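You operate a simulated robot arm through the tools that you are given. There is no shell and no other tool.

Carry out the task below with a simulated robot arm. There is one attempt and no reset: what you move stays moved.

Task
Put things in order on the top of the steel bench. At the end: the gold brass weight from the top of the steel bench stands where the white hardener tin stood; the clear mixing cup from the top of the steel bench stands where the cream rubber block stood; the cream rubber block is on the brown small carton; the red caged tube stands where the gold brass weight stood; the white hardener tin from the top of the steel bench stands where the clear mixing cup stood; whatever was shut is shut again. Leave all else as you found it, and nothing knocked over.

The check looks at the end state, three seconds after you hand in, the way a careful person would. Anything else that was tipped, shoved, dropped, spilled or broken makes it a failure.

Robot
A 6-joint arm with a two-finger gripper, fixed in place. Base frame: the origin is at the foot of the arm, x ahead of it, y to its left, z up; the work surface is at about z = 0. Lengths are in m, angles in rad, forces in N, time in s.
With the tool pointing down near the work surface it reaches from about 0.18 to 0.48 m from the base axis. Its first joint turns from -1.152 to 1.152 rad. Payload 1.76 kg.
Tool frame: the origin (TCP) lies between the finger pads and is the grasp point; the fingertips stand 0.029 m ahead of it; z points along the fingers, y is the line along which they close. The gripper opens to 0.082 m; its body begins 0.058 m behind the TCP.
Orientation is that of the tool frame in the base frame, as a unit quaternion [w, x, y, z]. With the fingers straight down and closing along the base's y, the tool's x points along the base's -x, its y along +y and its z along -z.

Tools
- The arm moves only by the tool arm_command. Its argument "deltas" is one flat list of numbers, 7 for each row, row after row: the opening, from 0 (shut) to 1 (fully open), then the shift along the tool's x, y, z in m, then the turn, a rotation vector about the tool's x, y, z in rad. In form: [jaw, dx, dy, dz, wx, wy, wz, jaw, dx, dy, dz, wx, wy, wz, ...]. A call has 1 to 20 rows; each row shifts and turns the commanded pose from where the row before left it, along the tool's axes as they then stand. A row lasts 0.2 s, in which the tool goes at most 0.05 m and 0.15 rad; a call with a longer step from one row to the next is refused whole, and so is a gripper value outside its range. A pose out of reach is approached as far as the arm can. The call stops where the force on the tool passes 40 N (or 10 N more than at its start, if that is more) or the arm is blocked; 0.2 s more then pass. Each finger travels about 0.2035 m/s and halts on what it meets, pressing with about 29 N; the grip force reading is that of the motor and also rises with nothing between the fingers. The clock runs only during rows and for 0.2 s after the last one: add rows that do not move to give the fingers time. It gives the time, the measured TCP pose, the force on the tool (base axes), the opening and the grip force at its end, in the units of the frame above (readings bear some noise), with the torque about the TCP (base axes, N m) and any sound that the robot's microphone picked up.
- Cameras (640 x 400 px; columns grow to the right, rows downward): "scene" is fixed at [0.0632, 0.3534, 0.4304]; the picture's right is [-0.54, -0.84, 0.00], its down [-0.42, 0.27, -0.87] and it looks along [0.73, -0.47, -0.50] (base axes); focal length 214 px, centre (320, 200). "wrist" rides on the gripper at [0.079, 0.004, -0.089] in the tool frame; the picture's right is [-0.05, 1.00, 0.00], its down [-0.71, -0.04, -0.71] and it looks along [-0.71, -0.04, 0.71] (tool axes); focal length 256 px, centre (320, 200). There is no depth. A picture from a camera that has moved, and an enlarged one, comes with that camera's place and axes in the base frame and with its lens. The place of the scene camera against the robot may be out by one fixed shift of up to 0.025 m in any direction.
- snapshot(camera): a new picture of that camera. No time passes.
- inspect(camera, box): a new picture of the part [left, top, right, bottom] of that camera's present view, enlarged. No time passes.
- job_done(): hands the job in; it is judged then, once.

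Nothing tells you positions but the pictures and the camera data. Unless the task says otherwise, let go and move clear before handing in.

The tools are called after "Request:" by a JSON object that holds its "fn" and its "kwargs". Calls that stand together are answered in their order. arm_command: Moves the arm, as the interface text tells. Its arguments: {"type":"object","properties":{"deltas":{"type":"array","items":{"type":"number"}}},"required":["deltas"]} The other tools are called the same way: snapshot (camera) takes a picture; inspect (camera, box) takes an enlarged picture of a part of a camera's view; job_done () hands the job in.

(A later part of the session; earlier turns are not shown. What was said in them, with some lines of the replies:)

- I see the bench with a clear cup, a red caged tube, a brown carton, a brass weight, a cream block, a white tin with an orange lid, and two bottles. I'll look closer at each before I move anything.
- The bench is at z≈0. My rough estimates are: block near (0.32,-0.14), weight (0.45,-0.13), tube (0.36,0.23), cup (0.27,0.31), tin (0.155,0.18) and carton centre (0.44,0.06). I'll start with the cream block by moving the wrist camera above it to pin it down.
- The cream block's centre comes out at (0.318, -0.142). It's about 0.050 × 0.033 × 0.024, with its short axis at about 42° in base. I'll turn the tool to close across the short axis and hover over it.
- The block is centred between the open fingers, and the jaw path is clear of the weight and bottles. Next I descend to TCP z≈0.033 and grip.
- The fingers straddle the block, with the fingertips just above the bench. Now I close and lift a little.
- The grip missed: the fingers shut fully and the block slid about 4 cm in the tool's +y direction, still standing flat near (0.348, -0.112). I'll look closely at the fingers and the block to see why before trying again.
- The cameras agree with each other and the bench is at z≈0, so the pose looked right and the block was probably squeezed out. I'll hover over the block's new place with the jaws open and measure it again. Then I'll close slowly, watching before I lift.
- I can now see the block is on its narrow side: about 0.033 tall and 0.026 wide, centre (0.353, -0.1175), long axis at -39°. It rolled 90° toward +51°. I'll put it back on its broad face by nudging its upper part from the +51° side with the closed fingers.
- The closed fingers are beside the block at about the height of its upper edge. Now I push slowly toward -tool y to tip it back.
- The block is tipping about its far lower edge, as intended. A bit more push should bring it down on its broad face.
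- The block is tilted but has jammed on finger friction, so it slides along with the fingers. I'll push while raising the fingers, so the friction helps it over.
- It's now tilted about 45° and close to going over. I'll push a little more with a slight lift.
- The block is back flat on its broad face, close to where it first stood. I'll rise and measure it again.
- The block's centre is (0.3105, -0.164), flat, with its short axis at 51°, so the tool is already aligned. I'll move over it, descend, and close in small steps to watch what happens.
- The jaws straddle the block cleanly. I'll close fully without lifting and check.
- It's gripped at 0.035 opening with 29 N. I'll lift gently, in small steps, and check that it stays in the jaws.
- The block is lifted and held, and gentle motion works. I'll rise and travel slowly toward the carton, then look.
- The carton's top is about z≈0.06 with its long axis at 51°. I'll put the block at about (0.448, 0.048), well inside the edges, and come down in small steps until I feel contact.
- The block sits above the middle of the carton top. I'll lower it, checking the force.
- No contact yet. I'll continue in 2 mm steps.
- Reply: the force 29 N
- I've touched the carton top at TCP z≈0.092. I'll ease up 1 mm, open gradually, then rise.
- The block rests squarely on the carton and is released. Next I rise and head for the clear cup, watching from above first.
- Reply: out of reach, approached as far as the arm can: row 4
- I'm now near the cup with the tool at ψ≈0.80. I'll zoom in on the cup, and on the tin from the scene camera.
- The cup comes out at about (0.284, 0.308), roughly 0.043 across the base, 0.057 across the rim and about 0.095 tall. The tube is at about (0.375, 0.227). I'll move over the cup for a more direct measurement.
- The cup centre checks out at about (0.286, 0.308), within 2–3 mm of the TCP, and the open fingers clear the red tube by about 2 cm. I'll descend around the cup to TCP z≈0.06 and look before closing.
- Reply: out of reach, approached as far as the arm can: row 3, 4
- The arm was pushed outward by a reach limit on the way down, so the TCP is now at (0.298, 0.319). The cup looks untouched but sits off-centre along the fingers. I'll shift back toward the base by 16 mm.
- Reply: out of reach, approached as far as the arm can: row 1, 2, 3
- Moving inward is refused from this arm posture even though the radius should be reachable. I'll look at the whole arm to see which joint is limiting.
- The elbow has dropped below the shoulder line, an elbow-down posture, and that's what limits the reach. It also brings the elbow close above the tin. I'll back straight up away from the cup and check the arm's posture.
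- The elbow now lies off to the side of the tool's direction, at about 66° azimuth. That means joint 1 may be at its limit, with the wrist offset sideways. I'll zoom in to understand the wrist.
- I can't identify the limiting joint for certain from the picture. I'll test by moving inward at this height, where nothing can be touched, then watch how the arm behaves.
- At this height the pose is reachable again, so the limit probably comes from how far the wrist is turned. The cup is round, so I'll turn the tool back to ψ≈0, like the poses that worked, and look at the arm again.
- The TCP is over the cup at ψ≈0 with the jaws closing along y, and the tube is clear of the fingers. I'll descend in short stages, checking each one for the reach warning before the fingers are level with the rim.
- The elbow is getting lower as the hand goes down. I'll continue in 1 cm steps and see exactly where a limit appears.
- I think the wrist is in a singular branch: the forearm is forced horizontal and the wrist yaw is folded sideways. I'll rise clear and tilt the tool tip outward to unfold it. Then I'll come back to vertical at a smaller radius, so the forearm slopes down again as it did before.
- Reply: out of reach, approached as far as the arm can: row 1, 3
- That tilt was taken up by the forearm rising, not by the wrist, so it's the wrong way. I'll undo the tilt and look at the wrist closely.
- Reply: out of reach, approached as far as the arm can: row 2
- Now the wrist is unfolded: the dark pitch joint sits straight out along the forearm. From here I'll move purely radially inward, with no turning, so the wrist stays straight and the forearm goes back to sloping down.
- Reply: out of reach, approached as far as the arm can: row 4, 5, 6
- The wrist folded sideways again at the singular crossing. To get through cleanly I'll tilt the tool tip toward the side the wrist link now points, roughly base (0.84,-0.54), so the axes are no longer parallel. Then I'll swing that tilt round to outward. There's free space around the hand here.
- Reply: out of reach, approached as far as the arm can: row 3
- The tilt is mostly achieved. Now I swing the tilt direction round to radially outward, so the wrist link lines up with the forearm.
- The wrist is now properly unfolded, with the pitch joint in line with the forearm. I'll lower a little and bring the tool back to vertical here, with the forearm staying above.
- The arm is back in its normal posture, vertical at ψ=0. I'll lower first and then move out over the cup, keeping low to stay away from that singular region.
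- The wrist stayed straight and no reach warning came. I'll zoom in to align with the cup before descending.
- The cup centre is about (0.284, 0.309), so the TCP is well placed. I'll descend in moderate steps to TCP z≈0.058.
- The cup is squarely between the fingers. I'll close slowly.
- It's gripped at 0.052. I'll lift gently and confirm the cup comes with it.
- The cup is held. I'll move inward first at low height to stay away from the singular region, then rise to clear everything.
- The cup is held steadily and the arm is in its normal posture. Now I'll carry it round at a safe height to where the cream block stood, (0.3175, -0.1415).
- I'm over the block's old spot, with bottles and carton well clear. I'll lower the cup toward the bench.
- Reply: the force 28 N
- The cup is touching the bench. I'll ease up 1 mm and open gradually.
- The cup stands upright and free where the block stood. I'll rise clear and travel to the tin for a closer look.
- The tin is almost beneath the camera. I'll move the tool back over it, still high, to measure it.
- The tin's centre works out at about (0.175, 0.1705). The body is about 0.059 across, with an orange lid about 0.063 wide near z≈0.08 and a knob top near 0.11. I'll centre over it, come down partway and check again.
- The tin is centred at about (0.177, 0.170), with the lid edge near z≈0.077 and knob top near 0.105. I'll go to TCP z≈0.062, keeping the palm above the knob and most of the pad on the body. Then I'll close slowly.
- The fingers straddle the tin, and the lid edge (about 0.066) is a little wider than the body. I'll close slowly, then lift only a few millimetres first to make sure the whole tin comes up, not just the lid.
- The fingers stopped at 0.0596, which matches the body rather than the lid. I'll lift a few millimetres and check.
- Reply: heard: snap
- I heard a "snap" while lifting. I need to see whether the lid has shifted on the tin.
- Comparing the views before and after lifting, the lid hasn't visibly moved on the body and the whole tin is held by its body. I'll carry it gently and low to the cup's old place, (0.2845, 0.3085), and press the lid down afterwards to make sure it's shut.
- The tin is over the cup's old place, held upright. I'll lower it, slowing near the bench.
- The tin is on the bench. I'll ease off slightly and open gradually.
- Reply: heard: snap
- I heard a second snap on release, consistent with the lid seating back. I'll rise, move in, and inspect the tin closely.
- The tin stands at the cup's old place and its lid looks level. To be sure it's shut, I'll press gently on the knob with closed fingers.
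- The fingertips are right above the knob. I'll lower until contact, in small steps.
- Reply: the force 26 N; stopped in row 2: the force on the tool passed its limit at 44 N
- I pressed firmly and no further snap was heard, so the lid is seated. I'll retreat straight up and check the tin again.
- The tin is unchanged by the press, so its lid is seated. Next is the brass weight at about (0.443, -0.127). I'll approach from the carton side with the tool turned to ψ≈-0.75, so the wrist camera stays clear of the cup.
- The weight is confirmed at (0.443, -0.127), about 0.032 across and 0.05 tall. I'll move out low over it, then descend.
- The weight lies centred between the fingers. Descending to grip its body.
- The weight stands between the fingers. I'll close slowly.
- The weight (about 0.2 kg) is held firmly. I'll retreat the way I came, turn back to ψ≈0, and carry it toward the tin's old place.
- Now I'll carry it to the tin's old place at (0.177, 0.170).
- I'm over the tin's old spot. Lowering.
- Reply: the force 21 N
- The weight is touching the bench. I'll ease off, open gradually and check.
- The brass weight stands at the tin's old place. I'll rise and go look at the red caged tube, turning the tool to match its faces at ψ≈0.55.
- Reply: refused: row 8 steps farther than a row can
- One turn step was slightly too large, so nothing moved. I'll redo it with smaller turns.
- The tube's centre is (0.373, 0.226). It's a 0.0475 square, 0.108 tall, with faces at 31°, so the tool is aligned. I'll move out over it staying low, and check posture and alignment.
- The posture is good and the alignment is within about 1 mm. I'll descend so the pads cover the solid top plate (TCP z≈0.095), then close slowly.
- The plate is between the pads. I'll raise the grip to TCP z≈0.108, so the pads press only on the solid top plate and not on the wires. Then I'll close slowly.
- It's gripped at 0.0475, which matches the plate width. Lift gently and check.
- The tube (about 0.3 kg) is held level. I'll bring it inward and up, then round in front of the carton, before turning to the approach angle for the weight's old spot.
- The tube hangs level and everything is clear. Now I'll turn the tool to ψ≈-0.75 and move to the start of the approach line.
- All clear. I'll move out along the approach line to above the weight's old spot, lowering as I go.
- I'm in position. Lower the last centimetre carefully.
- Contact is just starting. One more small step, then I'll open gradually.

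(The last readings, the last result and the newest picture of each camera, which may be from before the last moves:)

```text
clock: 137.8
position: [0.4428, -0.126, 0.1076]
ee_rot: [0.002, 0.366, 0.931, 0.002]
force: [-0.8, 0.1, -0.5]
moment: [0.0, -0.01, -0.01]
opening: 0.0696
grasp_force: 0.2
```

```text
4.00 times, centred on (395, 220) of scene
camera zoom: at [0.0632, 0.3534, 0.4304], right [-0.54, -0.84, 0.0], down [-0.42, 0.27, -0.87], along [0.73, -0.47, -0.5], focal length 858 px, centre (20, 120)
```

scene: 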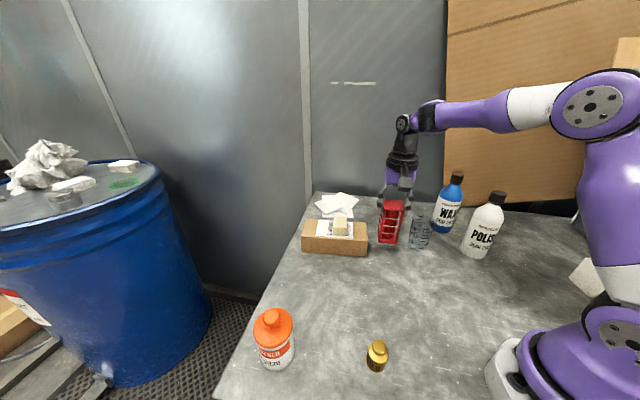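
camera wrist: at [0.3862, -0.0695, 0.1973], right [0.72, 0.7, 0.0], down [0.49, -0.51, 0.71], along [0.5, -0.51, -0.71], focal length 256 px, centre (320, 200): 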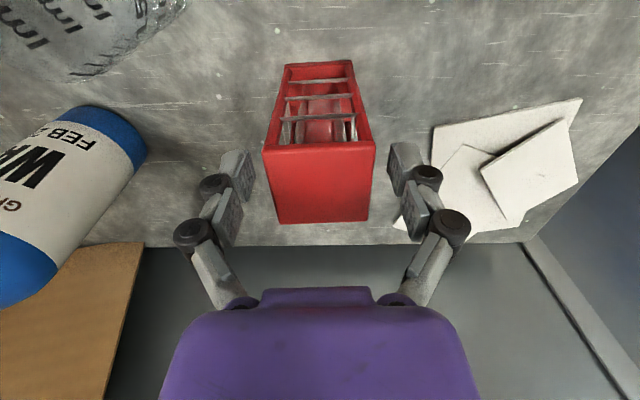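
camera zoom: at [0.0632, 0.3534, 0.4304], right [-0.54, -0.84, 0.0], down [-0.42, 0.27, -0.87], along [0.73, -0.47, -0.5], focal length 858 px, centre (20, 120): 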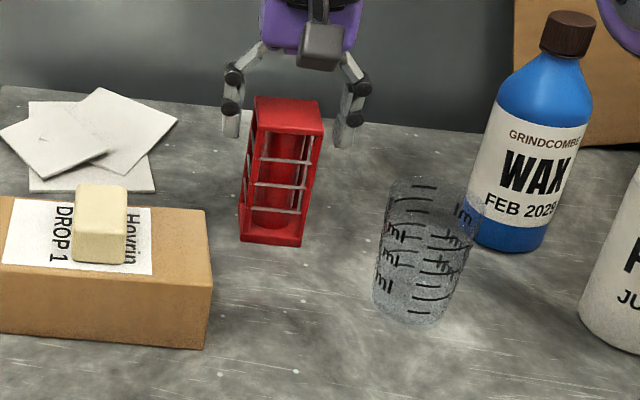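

The tube stands free and upright. I'll back straight out along the fingers' plane, with about 1 cm clearance either side, while rising.

Request:
{"fn": "arm_command", "kwargs": {"deltas": [0.95, 0, 0, -0.006, 0, 0, 0, 0.95, 0.006, 0, -0.01, 0, 0, 0, 0.95, 0.016, 0, -0.01, 0, 0, 0, 0.95, 0.024, 0, -0.01, 0, 0, 0, 0.95, 0.026, 0, -0.01, 0, 0, 0, 0.95, 0.026, 0, -0.008, 0, 0, 0, 0.95, 0.026, 0, 0, 0, 0, 0, 0.95, 0.026, 0, 0, 0, 0, 0, 0.95, 0, 0, 0, 0, 0, 0]}}

Request:
{"fn": "snapshot", "kwargs": {"camera": "wrist"}}

Request:
{"fn": "snapshot", "kwargs": {"camera": "scene"}}

```text
clock: 139.8
position: [0.3338, -0.0231, 0.163]
ee_rot: [0.002, 0.366, 0.931, 0.003]
force: [0.1, -0.8, -0.5]
moment: [-0.05, 0.03, -0.02]
opening: 0.0779
grasp_force: 0.1
```

```text
taken
camera wrist: at [0.2764, 0.0335, 0.2526], right [0.72, 0.7, 0.0], down [0.49, -0.51, 0.71], along [0.5, -0.51, -0.71], focal length 256 px, centre (320, 200)
```

wrist: 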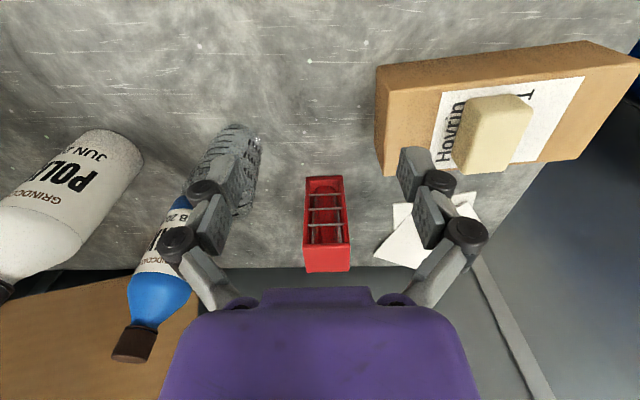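

```text
taken
```

scene: 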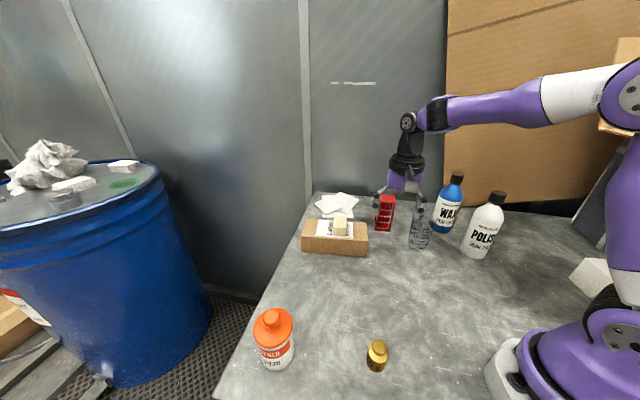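

All five items are in place. I'll move the arm up and clear, then do a final check of each one.

Request:
{"fn": "arm_command", "kwargs": {"deltas": [0.95, 0.0268, 0.0035, -0.0243, 0, 0, 0, 0.95, 0.0268, 0.0035, -0.0243, 0, 0, 0, 0.95, 0.0268, 0.0035, -0.0243, 0, 0, 0, 0.95, 0.0266, 0.0035, -0.0243, 0, 0, 0, 0.95, 0, 0, 0, 0, 0, 0, 0.95, 0, 0, 0, 0, 0, 0]}}

Request:
{"fn": "snapshot", "kwargs": {"camera": "wrist"}}

Request:
{"fn": "snapshot", "kwargs": {"camera": "scene"}}

Request:
{"fn": "inspect", "kwargs": {"camera": "scene", "box": [290, 180, 450, 270]}}

Request:
{"fn": "inspect", "kwargs": {"camera": "scene", "box": [230, 290, 410, 390]}}

```text
clock: 141.2
position: [0.2636, 0.0604, 0.2606]
ee_rot: [0.002, 0.366, 0.931, 0.002]
force: [0.0, -0.1, -0.3]
moment: [0.02, -0.03, 0.01]
opening: 0.0778
grasp_force: 0.1
```

```text
taken
camera wrist: at [0.2066, 0.1166, 0.3489], right [0.72, 0.7, 0.0], down [0.49, -0.51, 0.71], along [0.5, -0.51, -0.71], focal length 256 px, centre (320, 200)
```

wrist: 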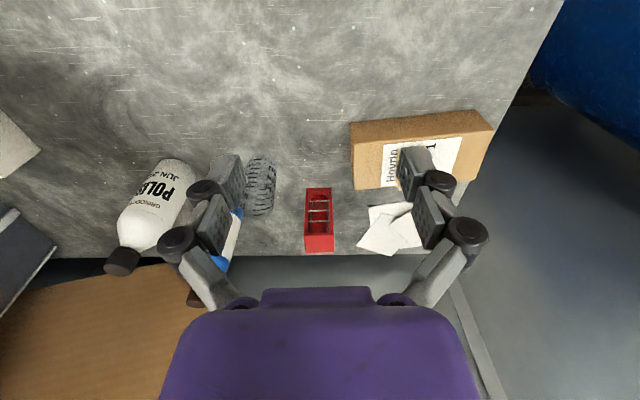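

```text
taken
```

scene: 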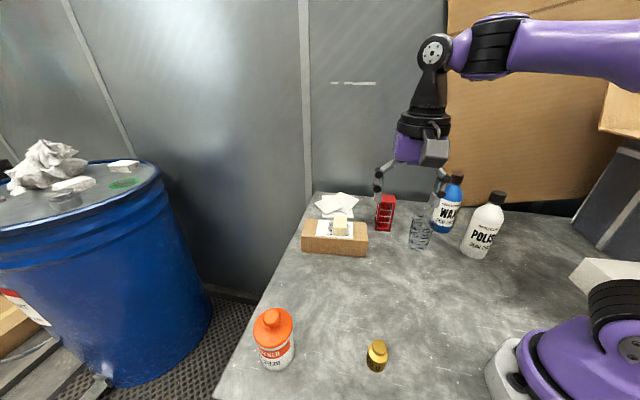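

```text
4.00 times, centred on (370, 225) of scene
camera zoom: at [0.0632, 0.3534, 0.4304], right [-0.54, -0.84, 0.0], down [-0.42, 0.27, -0.87], along [0.73, -0.47, -0.5], focal length 858 px, centre (120, 100)
```

zoom: 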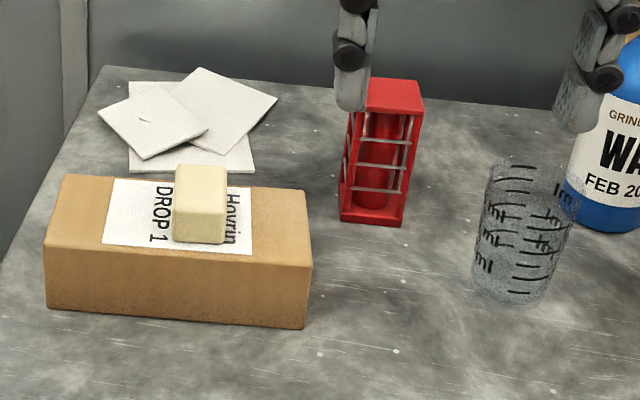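

```text
3.56 times, centred on (320, 340) of scene
camera zoom: at [0.0632, 0.3534, 0.4304], right [-0.54, -0.84, 0.0], down [-0.42, 0.27, -0.87], along [0.73, -0.47, -0.5], focal length 763 px, centre (320, -298)
```

zoom: 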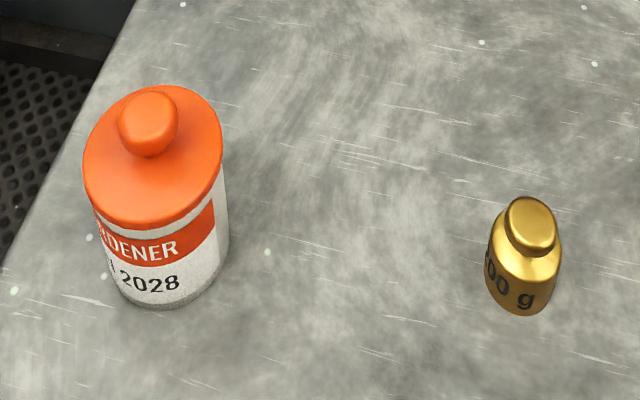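

I've checked the final pictures. The block is flat on the carton, and the cup, tin, weight and caged tube are each upright where asked. The tin's lid is seated, and the carton, papers and bottles are as I found them. The gripper is open and clear, so I'm handing in.

Request:
{"fn": "job_done", "kwargs": {}}

```text
The job is handed in.
```

I handed the job in with all five items where you asked. In the final pictures each one is upright, and the carton, papers and bottles look undisturbed. I haven't seen the result of the check.

| Item | Now at | Position (m) |
|---|---|---|
| Cream block | flat on top of the brown carton | (0.448, 0.048) |
| Clear cup | where the block stood | (0.318, -0.142) |
| Hardener tin | where the cup stood | (0.284, 0.309) |
| Brass weight | where the tin stood | (0.177, 0.170) |
| Red caged tube | where the weight stood | (0.443, -0.127) |

- **Cream block:** my first grip slipped. The block slid about 4 cm on the bench and rolled onto its side. I tipped it back onto its broad face before moving it, so it sits on the carton the right way up.
- **Tin lid:** I heard a snap when I lifted the tin and another when I let it go. I then pressed the knob down hard, up to 44 N, and heard nothing more. The lid looks level and the gap above the label is the same as before, so I believe it is shut.
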